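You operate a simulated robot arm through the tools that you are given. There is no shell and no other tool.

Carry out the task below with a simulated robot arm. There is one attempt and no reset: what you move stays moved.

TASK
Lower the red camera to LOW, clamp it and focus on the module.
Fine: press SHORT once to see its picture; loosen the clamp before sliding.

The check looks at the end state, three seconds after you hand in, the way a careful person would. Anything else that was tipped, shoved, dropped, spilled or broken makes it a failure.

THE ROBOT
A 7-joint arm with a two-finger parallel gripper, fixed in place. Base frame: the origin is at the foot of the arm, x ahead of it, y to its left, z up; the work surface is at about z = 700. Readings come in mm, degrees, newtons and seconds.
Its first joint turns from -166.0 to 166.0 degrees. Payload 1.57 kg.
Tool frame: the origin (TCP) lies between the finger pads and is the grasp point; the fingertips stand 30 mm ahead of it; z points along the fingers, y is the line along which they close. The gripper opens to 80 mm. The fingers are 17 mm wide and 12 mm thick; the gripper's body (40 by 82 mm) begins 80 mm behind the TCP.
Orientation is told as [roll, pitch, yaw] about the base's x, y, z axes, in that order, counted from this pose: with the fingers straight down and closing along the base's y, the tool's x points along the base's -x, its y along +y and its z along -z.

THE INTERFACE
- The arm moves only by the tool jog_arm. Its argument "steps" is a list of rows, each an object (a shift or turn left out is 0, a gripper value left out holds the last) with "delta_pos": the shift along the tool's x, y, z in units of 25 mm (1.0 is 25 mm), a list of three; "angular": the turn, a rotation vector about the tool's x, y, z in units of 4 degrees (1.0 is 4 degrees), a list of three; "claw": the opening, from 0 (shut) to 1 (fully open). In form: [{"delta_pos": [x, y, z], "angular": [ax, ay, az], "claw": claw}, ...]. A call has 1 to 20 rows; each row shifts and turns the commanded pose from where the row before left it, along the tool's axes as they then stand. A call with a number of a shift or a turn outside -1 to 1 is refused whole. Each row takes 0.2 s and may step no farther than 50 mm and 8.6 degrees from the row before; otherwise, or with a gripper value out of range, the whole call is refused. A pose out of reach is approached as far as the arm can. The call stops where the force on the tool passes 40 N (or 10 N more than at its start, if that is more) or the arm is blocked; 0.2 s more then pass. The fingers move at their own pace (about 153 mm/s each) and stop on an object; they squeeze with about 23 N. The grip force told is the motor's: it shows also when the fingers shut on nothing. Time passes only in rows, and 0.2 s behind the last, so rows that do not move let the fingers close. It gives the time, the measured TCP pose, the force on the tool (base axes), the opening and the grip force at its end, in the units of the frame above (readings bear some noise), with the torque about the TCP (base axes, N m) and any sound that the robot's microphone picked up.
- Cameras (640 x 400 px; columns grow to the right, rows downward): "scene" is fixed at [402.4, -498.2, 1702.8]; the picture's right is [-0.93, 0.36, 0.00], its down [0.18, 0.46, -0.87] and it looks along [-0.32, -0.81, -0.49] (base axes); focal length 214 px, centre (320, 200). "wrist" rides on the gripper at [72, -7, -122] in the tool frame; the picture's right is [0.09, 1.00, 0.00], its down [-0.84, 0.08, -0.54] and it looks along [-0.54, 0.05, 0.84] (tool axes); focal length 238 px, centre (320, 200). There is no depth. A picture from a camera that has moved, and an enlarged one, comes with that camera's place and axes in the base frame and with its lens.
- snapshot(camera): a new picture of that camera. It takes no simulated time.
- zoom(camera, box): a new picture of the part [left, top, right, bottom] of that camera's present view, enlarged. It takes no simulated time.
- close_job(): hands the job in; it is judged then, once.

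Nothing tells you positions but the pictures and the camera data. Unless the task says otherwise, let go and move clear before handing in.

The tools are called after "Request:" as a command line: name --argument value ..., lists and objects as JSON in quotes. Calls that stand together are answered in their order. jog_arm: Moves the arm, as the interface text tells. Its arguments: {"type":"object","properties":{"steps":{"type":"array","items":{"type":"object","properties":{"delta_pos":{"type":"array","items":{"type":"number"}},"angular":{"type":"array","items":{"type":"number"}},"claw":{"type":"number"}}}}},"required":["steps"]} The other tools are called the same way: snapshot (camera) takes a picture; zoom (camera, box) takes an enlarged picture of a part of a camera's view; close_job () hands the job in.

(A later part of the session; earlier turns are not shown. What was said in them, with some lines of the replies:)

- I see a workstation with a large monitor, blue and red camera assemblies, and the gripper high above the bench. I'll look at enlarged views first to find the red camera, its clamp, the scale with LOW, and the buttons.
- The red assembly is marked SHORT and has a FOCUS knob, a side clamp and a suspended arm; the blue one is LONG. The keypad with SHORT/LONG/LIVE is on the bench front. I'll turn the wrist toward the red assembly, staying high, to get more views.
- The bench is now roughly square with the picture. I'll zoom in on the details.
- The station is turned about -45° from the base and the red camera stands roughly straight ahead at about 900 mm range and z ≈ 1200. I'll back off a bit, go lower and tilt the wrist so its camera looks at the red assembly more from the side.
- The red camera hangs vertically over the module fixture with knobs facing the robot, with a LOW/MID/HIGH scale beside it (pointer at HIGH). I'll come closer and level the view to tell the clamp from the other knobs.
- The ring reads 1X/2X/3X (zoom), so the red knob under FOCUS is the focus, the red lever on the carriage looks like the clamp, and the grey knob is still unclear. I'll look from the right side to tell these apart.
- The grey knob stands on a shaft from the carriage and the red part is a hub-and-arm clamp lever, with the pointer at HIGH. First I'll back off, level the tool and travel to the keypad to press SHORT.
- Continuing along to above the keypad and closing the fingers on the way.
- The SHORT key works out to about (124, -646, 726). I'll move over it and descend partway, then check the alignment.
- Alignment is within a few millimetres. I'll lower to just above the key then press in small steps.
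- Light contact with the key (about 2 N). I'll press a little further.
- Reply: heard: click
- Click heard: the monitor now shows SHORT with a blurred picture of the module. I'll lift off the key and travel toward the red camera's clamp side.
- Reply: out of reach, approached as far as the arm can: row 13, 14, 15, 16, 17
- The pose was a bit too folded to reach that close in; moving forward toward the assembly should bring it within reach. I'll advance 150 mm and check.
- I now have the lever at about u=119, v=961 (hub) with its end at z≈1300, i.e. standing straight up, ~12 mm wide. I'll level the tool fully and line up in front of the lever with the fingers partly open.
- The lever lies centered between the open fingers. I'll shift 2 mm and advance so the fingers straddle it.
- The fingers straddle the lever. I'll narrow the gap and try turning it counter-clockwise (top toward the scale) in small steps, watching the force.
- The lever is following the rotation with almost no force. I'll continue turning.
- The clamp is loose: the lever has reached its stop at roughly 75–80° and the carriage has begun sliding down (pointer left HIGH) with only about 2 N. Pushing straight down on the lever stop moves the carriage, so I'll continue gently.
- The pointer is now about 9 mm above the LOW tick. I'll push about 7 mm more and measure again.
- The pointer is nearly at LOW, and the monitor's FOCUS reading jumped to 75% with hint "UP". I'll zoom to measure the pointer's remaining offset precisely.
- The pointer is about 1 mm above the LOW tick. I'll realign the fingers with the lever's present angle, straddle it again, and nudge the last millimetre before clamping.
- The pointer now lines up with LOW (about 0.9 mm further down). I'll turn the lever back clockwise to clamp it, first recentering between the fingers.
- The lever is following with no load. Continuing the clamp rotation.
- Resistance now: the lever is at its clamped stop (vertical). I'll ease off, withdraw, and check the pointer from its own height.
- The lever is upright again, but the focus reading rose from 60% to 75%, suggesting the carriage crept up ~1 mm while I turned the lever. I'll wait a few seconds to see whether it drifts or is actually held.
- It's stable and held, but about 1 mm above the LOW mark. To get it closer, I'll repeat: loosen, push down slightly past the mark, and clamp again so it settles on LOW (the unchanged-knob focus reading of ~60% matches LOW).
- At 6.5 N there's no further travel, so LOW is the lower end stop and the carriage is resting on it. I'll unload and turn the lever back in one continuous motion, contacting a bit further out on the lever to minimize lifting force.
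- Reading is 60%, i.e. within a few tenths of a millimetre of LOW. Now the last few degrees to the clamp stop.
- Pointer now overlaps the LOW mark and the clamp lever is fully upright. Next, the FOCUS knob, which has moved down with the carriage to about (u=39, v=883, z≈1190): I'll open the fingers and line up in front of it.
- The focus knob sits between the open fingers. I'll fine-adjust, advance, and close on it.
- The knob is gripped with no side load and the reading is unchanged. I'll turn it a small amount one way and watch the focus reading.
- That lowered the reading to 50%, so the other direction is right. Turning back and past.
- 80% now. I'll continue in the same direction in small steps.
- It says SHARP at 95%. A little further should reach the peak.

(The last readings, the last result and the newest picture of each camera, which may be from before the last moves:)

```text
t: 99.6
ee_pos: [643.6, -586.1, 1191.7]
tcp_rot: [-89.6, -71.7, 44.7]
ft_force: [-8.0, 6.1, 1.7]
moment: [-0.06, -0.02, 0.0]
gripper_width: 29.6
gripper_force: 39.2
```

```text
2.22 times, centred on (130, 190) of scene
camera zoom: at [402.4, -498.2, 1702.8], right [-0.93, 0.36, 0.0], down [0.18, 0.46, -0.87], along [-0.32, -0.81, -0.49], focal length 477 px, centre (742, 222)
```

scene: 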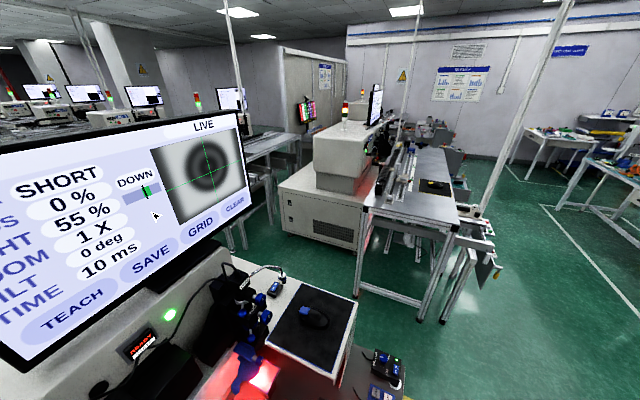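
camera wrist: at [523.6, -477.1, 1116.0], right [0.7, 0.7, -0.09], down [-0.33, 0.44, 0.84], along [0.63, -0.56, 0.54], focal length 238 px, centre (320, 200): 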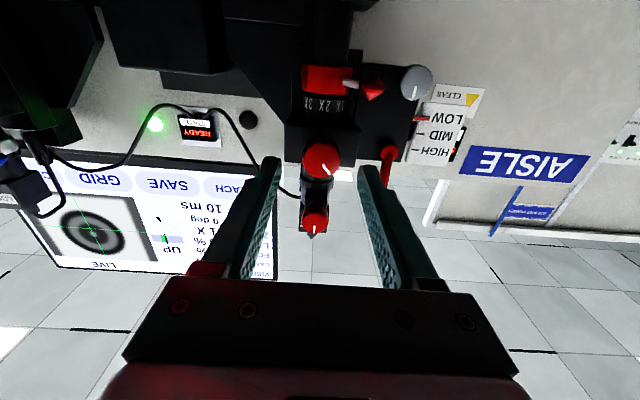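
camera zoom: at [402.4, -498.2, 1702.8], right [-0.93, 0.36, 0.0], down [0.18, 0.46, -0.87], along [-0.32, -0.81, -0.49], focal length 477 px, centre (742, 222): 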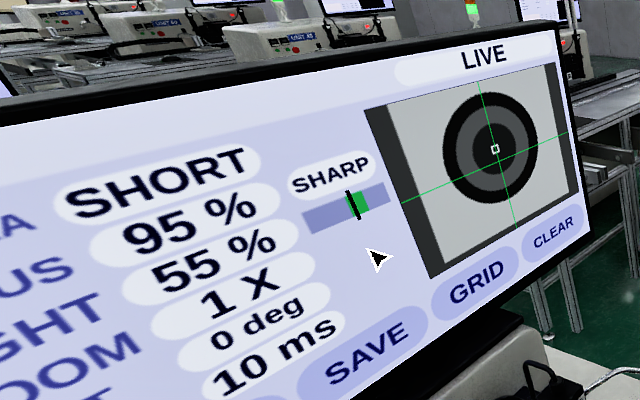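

Request:
jog_arm --steps '[{"delta_pos": [0, 0, -0.04]}, {}]'

Request:
zoom --camera "wrist" --box '[240, 90, 400, 210]'

Request:
zoom --camera "scene" --box '[110, 120, 250, 230]'

```text
t: 100.2
ee_pos: [643.5, -586.9, 1191.1]
tcp_rot: [-89.8, -71.8, 44.7]
ft_force: [1.7, -4.7, 0.5]
moment: [0.04, 0.04, -0.04]
gripper_width: 29.6
gripper_force: 39.4
```

```text
3.33 times, centred on (320, 150) of wrist
camera zoom: at [537.0, -520.0, 1124.9], right [0.65, 0.65, -0.4], down [-0.14, 0.62, 0.77], along [0.75, -0.44, 0.5], focal length 794 px, centre (320, 367)
```

zoom: 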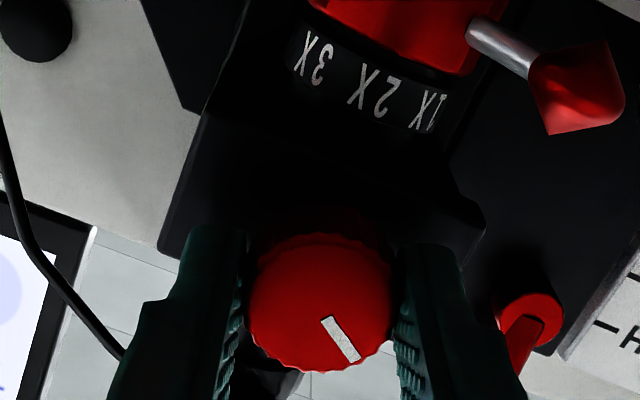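

```text
3.64 times, centred on (180, 175) of scene
camera zoom: at [402.4, -498.2, 1702.8], right [-0.93, 0.36, 0.0], down [0.18, 0.46, -0.87], along [-0.32, -0.81, -0.49], focal length 780 px, centre (829, 291)
```

zoom: 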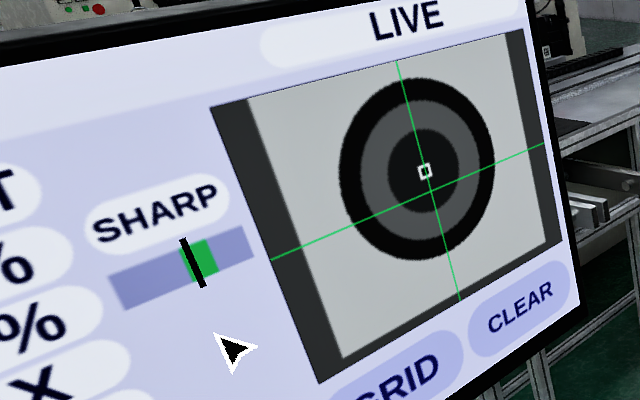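

Request:
jog_arm --steps '[{"angular": [0, 0, -0.4]}, {}]'

Request:
zoom --camera "scene" --box '[0, 100, 260, 280]'

```text
t: 100.8
ee_pos: [644.1, -586.1, 1191.6]
tcp_rot: [-89.8, -70.1, 44.7]
ft_force: [4.1, -5.9, 0.6]
moment: [-0.08, -0.01, 0.03]
gripper_width: 29.6
gripper_force: 38.7
```

```text
2.22 times, centred on (130, 190) of scene
camera zoom: at [402.4, -498.2, 1702.8], right [-0.93, 0.36, 0.0], down [0.18, 0.46, -0.87], along [-0.32, -0.81, -0.49], focal length 477 px, centre (742, 222)
```

zoom: 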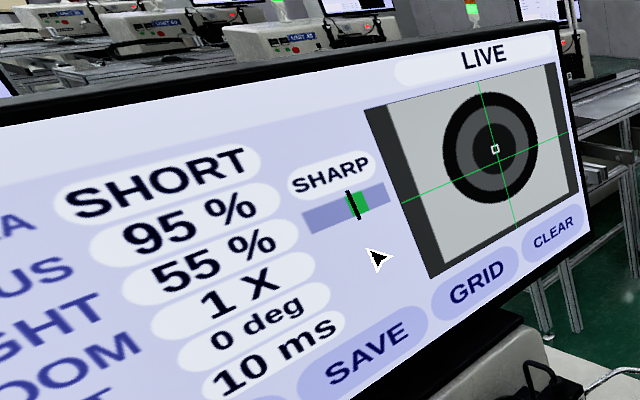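

Request:
jog_arm --steps '[{"angular": [0, 0, -0.5]}, {}]'

Request:
zoom --camera "scene" --box '[0, 100, 260, 280]'

```text
t: 101.4
ee_pos: [644.0, -586.5, 1191.6]
tcp_rot: [-89.6, -68.3, 44.7]
ft_force: [3.2, -4.7, 0.5]
moment: [-0.14, -0.12, 0.11]
gripper_width: 29.7
gripper_force: 39.1
```

```text
2.22 times, centred on (130, 190) of scene
camera zoom: at [402.4, -498.2, 1702.8], right [-0.93, 0.36, 0.0], down [0.18, 0.46, -0.87], along [-0.32, -0.81, -0.49], focal length 477 px, centre (742, 222)
```

zoom: 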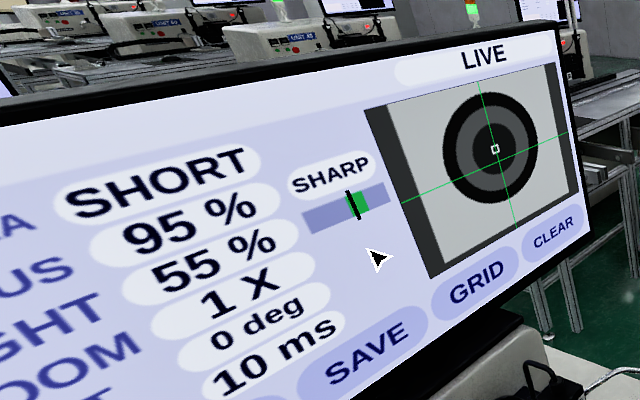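

Request:
jog_arm --steps '[{"angular": [0, 0, -0.6]}, {}]'

Request:
zoom --camera "scene" --box '[0, 100, 260, 280]'

```text
t: 102.0
ee_pos: [644.1, -586.6, 1191.0]
tcp_rot: [-89.8, -65.8, 44.8]
ft_force: [3.4, -4.8, 1.8]
moment: [-0.2, -0.21, 0.05]
gripper_width: 29.5
gripper_force: 39.1
```

```text
2.22 times, centred on (130, 190) of scene
camera zoom: at [402.4, -498.2, 1702.8], right [-0.93, 0.36, 0.0], down [0.18, 0.46, -0.87], along [-0.32, -0.81, -0.49], focal length 477 px, centre (742, 222)
```

zoom: 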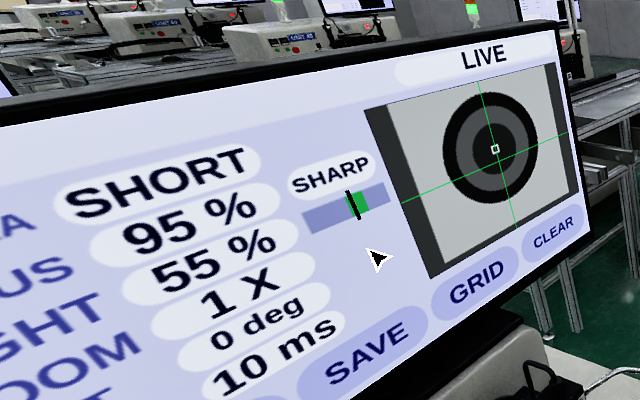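

Request:
zoom --camera "wrist" --box '[240, 90, 400, 210]'

Request:
jog_arm --steps '[{"angular": [0, 0, -0.7]}, {}]'

Request:
zoom --camera "scene" --box '[0, 100, 260, 280]'

Request:
zoom --camera "wrist" --box '[240, 90, 400, 210]'

```text
3.33 times, centred on (320, 150) of wrist
camera zoom: at [532.3, -524.7, 1128.3], right [0.62, 0.61, -0.49], down [-0.09, 0.68, 0.73], along [0.78, -0.41, 0.47], focal length 794 px, centre (320, 367)
```

zoom: 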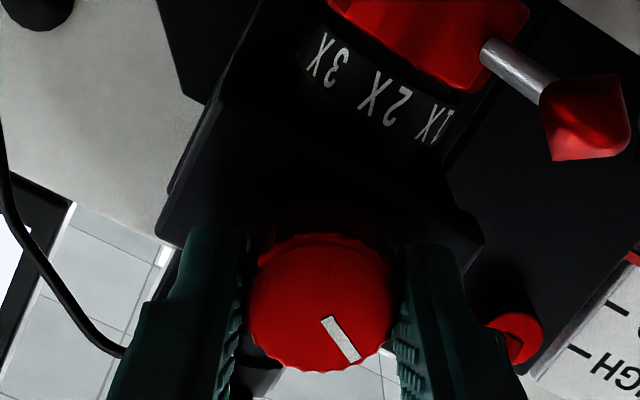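

```text
t: 102.6
ee_pos: [642.9, -586.0, 1191.5]
tcp_rot: [-89.9, -62.9, 44.7]
ft_force: [3.6, -7.3, 0.5]
moment: [-0.16, -0.14, 0.09]
gripper_width: 29.5
gripper_force: 39.5
```

```text
2.22 times, centred on (130, 190) of scene
camera zoom: at [402.4, -498.2, 1702.8], right [-0.93, 0.36, 0.0], down [0.18, 0.46, -0.87], along [-0.32, -0.81, -0.49], focal length 477 px, centre (742, 222)
```

zoom: 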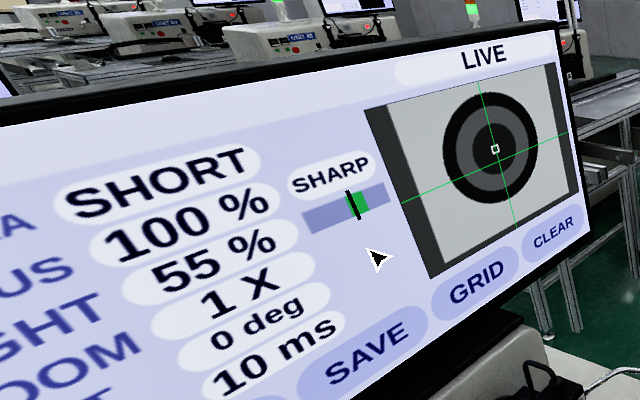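

```text
3.33 times, centred on (320, 150) of wrist
camera zoom: at [530.1, -526.8, 1130.3], right [0.6, 0.6, -0.54], down [-0.06, 0.7, 0.71], along [0.8, -0.39, 0.46], focal length 794 px, centre (320, 367)
```

zoom: 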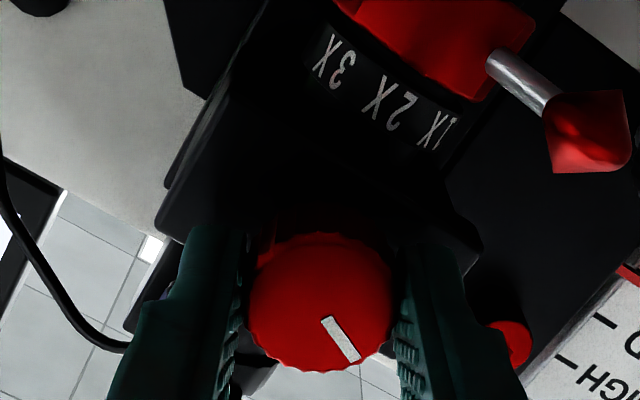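

100% SHARP. I'll add one small step toward the estimated peak, relieve the axial load, then open the fingers.

Request:
jog_arm --steps '[{"delta_pos": [0, 0, 0.02], "angular": [0, 0, -0.35]}, {}, {}]'

Request:
zoom --camera "scene" --box '[0, 100, 260, 280]'

```text
t: 103.4
ee_pos: [643.2, -586.4, 1191.0]
tcp_rot: [-89.7, -61.6, 44.6]
ft_force: [-0.8, 0.4, 1.1]
moment: [0.05, 0.06, -0.01]
gripper_width: 29.3
gripper_force: 38.7
```

```text
2.22 times, centred on (130, 190) of scene
camera zoom: at [402.4, -498.2, 1702.8], right [-0.93, 0.36, 0.0], down [0.18, 0.46, -0.87], along [-0.32, -0.81, -0.49], focal length 477 px, centre (742, 222)
```

zoom: 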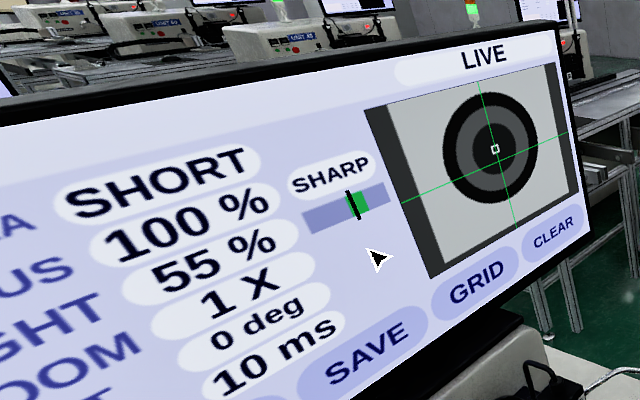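

Still 100% SHARP with no load. I'll open the fingers and back straight out.

Request:
jog_arm --steps '[{"claw": 0.65}, {}, {"delta_pos": [0, 0, -0.5]}, {"delta_pos": [0, 0, -1]}, {"delta_pos": [0, 0, -1]}, {}]'

Request:
snapshot --camera "wrist"

Request:
zoom --camera "scene" --box '[0, 100, 260, 280]'

```text
t: 104.8
ee_pos: [598.7, -541.5, 1191.2]
tcp_rot: [-89.8, -61.6, 44.7]
ft_force: [-0.2, 0.3, 0.1]
moment: [-0.03, 0.02, -0.02]
gripper_width: 51.8
gripper_force: 0.0
```

```text
taken
camera wrist: at [483.8, -482.8, 1130.4], right [0.59, 0.59, -0.56], down [-0.05, 0.71, 0.7], along [0.81, -0.38, 0.45], focal length 238 px, centre (320, 200)
```

wrist: 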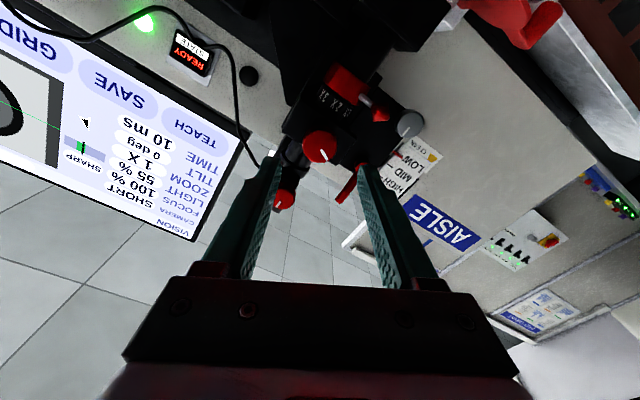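

```text
2.22 times, centred on (130, 190) of scene
camera zoom: at [402.4, -498.2, 1702.8], right [-0.93, 0.36, 0.0], down [0.18, 0.46, -0.87], along [-0.32, -0.81, -0.49], focal length 477 px, centre (742, 222)
```

zoom: 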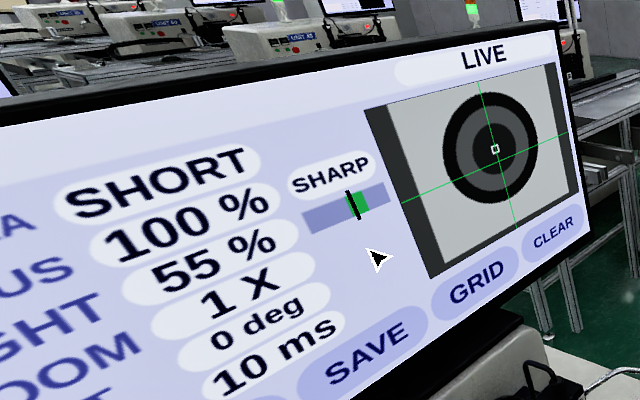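

The focus stays at 100% SHARP after letting go. I'll rotate the wrist back level, then verify the pointer and clamp lever from here.

Request:
jog_arm --steps '[{"delta_pos": [0, 0, -0.2], "angular": [0, 0, 1]}, {"delta_pos": [0, 0, -0.2], "angular": [0, 0, 1]}, {"delta_pos": [0, 0, -0.2], "angular": [0, 0, 1]}, {"delta_pos": [0, 0, -0.2], "angular": [0, 0, 1]}, {"angular": [0, 0, 1]}, {"angular": [0, 0, 1]}, {"angular": [0, 0, 1]}, {}]'

Request:
snapshot --camera "wrist"

Request:
zoom --camera "wrist" --box '[370, 60, 490, 170]'

Request:
zoom --camera "wrist" --box '[250, 0, 450, 160]'

```text
t: 106.6
ee_pos: [584.6, -526.8, 1192.8]
tcp_rot: [-77.0, -89.5, 31.9]
ft_force: [-0.1, 0.5, -0.1]
moment: [0.03, -0.03, -0.01]
gripper_width: 52.0
gripper_force: 0.0
```

```text
taken
camera wrist: at [494.1, -445.7, 1120.2], right [0.7, 0.7, -0.1], down [-0.32, 0.44, 0.84], along [0.63, -0.56, 0.54], focal length 238 px, centre (320, 200)
```

wrist: 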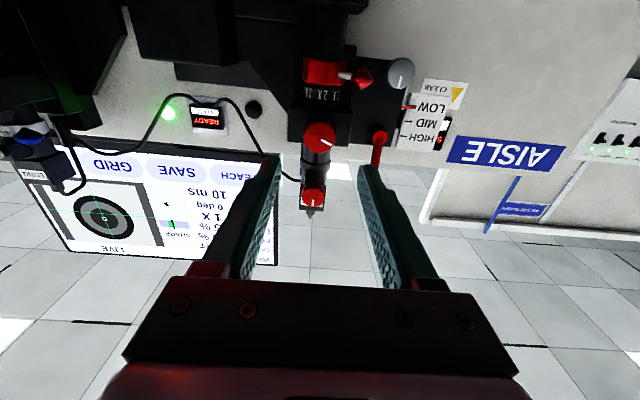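

```text
3.64 times, centred on (430, 115) of wrist
camera zoom: at [494.1, -445.7, 1120.2], right [0.7, 0.7, -0.1], down [-0.32, 0.44, 0.84], along [0.63, -0.56, 0.54], focal length 867 px, centre (-80, 509)
```

zoom: 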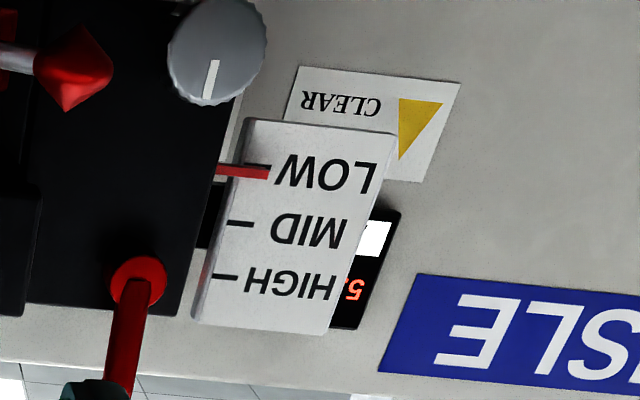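

```text
2.50 times, centred on (350, 80) of wrist
camera zoom: at [494.1, -445.7, 1120.2], right [0.7, 0.7, -0.1], down [-0.32, 0.44, 0.84], along [0.63, -0.56, 0.54], focal length 596 px, centre (245, 500)
```

zoom: 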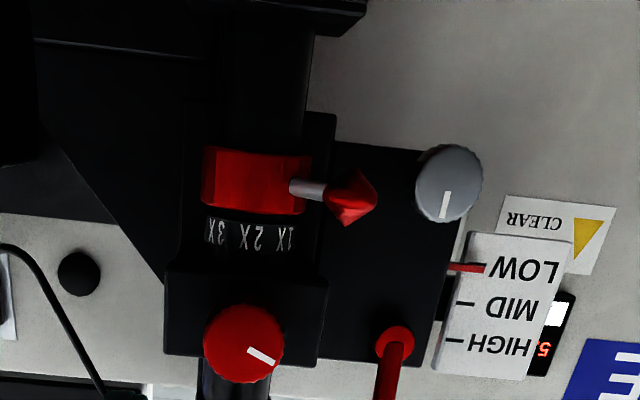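

The pointer sits on LOW, the clamp lever is upright against its stop, and the monitor reads SHORT, 100%, SHARP. Now I'll retreat clear of the station.

Request:
jog_arm --steps '[{"delta_pos": [-0.6, 0, -0.8]}, {"delta_pos": [-0.6, 0, -0.8]}, {"angular": [0, 1, 0]}, {"angular": [0, 1, 0]}, {"angular": [0, 1, 0]}, {"angular": [0, 1, 0]}, {"angular": [0, 1, 0]}, {"angular": [0, 1, 0]}, {"angular": [0, 1, 0]}, {"angular": [0, 1, 0]}, {"angular": [0, 1, 0]}, {"angular": [0, 1, 0]}, {}]'

Request:
snapshot --camera "wrist"

```text
t: 109.4
ee_pos: [564.3, -507.8, 1224.6]
tcp_rot: [-0.7, -49.8, -44.5]
ft_force: [-0.5, 1.1, -0.1]
moment: [-0.02, 0.0, 0.02]
gripper_width: 52.1
gripper_force: 0.0
out of reach, approached as far as the arm can: row 2
```

```text
taken
camera wrist: at [461.1, -414.4, 1247.2], right [0.66, 0.74, -0.08], down [0.15, -0.03, 0.99], along [0.73, -0.67, -0.13], focal length 238 px, centre (320, 200)
```

wrist: 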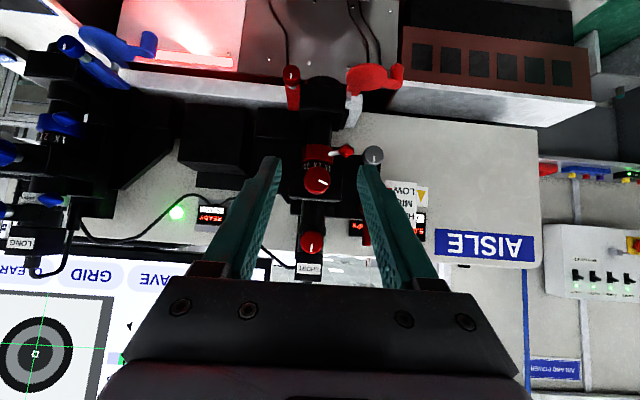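

Request:
jog_arm --steps '[{"delta_pos": [0.29, 0, -0.877]}, {"delta_pos": [0.29, 0, -0.877]}, {"delta_pos": [0.29, 0, -0.877]}, {"delta_pos": [0.29, 0, -0.877]}, {"delta_pos": [0.29, 0, -0.877]}, {"delta_pos": [0.29, 0, -0.877]}, {"delta_pos": [0.29, 0, -0.877]}, {}, {}, {}, {}]'

Request:
snapshot --camera "wrist"

Request:
zoom --camera "wrist" --box '[260, 90, 420, 230]'

Request:
snapshot --camera "scene"

Request:
zoom --camera "scene" --box '[0, 100, 260, 280]'

```text
t: 111.8
ee_pos: [459.4, -403.8, 1284.2]
tcp_rot: [-0.7, -49.9, -44.4]
ft_force: [-0.5, 0.3, 0.2]
moment: [-0.01, 0.02, -0.01]
gripper_width: 51.8
gripper_force: 0.0
```

```text
taken
camera wrist: at [356.1, -308.3, 1307.0], right [0.66, 0.74, -0.08], down [0.15, -0.03, 0.99], along [0.73, -0.67, -0.13], focal length 238 px, centre (320, 200)
```

wrist: 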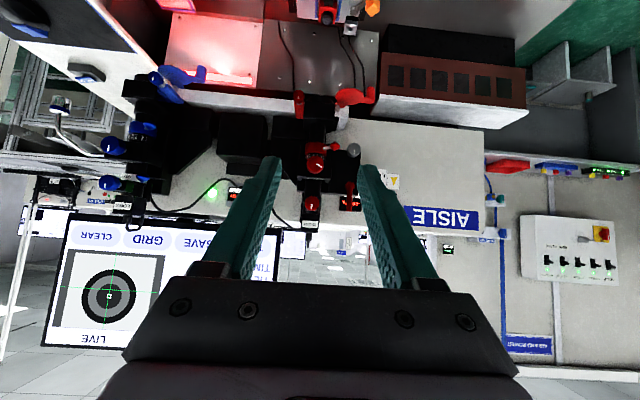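

```text
2.86 times, centred on (340, 160) of wrist
camera zoom: at [356.1, -308.3, 1307.0], right [0.66, 0.74, -0.08], down [0.15, -0.03, 0.99], along [0.73, -0.67, -0.13], focal length 681 px, centre (263, 314)
```

zoom: 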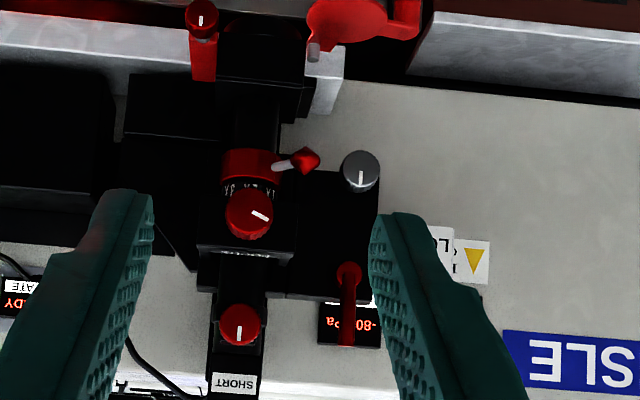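

```text
taken
```

scene: 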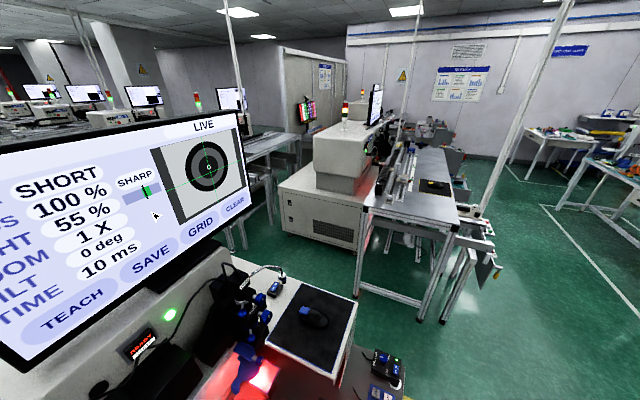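

```text
2.22 times, centred on (130, 190) of scene
camera zoom: at [402.4, -498.2, 1702.8], right [-0.93, 0.36, 0.0], down [0.18, 0.46, -0.87], along [-0.32, -0.81, -0.49], focal length 477 px, centre (742, 222)
```

zoom: 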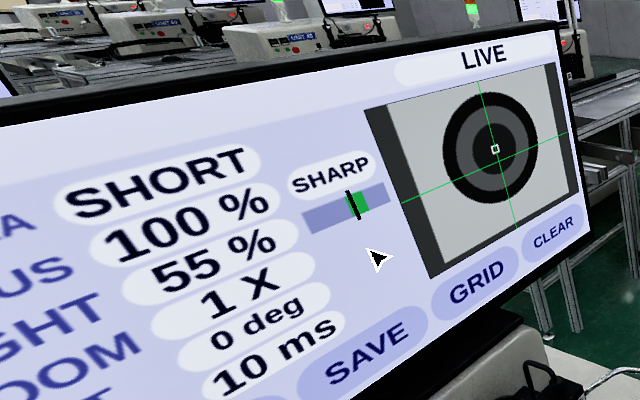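

The arm is clear of the station. The red camera's pointer is at LOW, its clamp lever is upright at the stop, and the monitor shows SHORT, 100%, SHARP. Nothing else was moved, so I'm handing in.

Request:
close_job

```text
The job is handed in.
```

The red (SHORT) camera is lowered to LOW, clamped and focused on the module, and I've handed the job in. I haven't seen the check's verdict.

- **Picture:** I pressed SHORT once; the monitor switched to the red camera and now shows the module.
- **Height:** I loosened the clamp lever and slid the carriage down. The pointer overlaps the LOW mark, but I estimate it sits about half a millimetre to just under a millimetre above it, because turning the lever lifted the carriage slightly each time.
- **Clamp:** The lever is back upright against its stop, where it stood at the start. I did not push on the carriage afterwards to test that it holds, though it stayed put while I turned the focus knob.
- **Focus:** The FOCUS knob is set so the monitor reads 100% and SHARP. It still read that after I let go and moved the arm away.

I saw nothing else moved or disturbed. The grey knob on the carriage was not touched.
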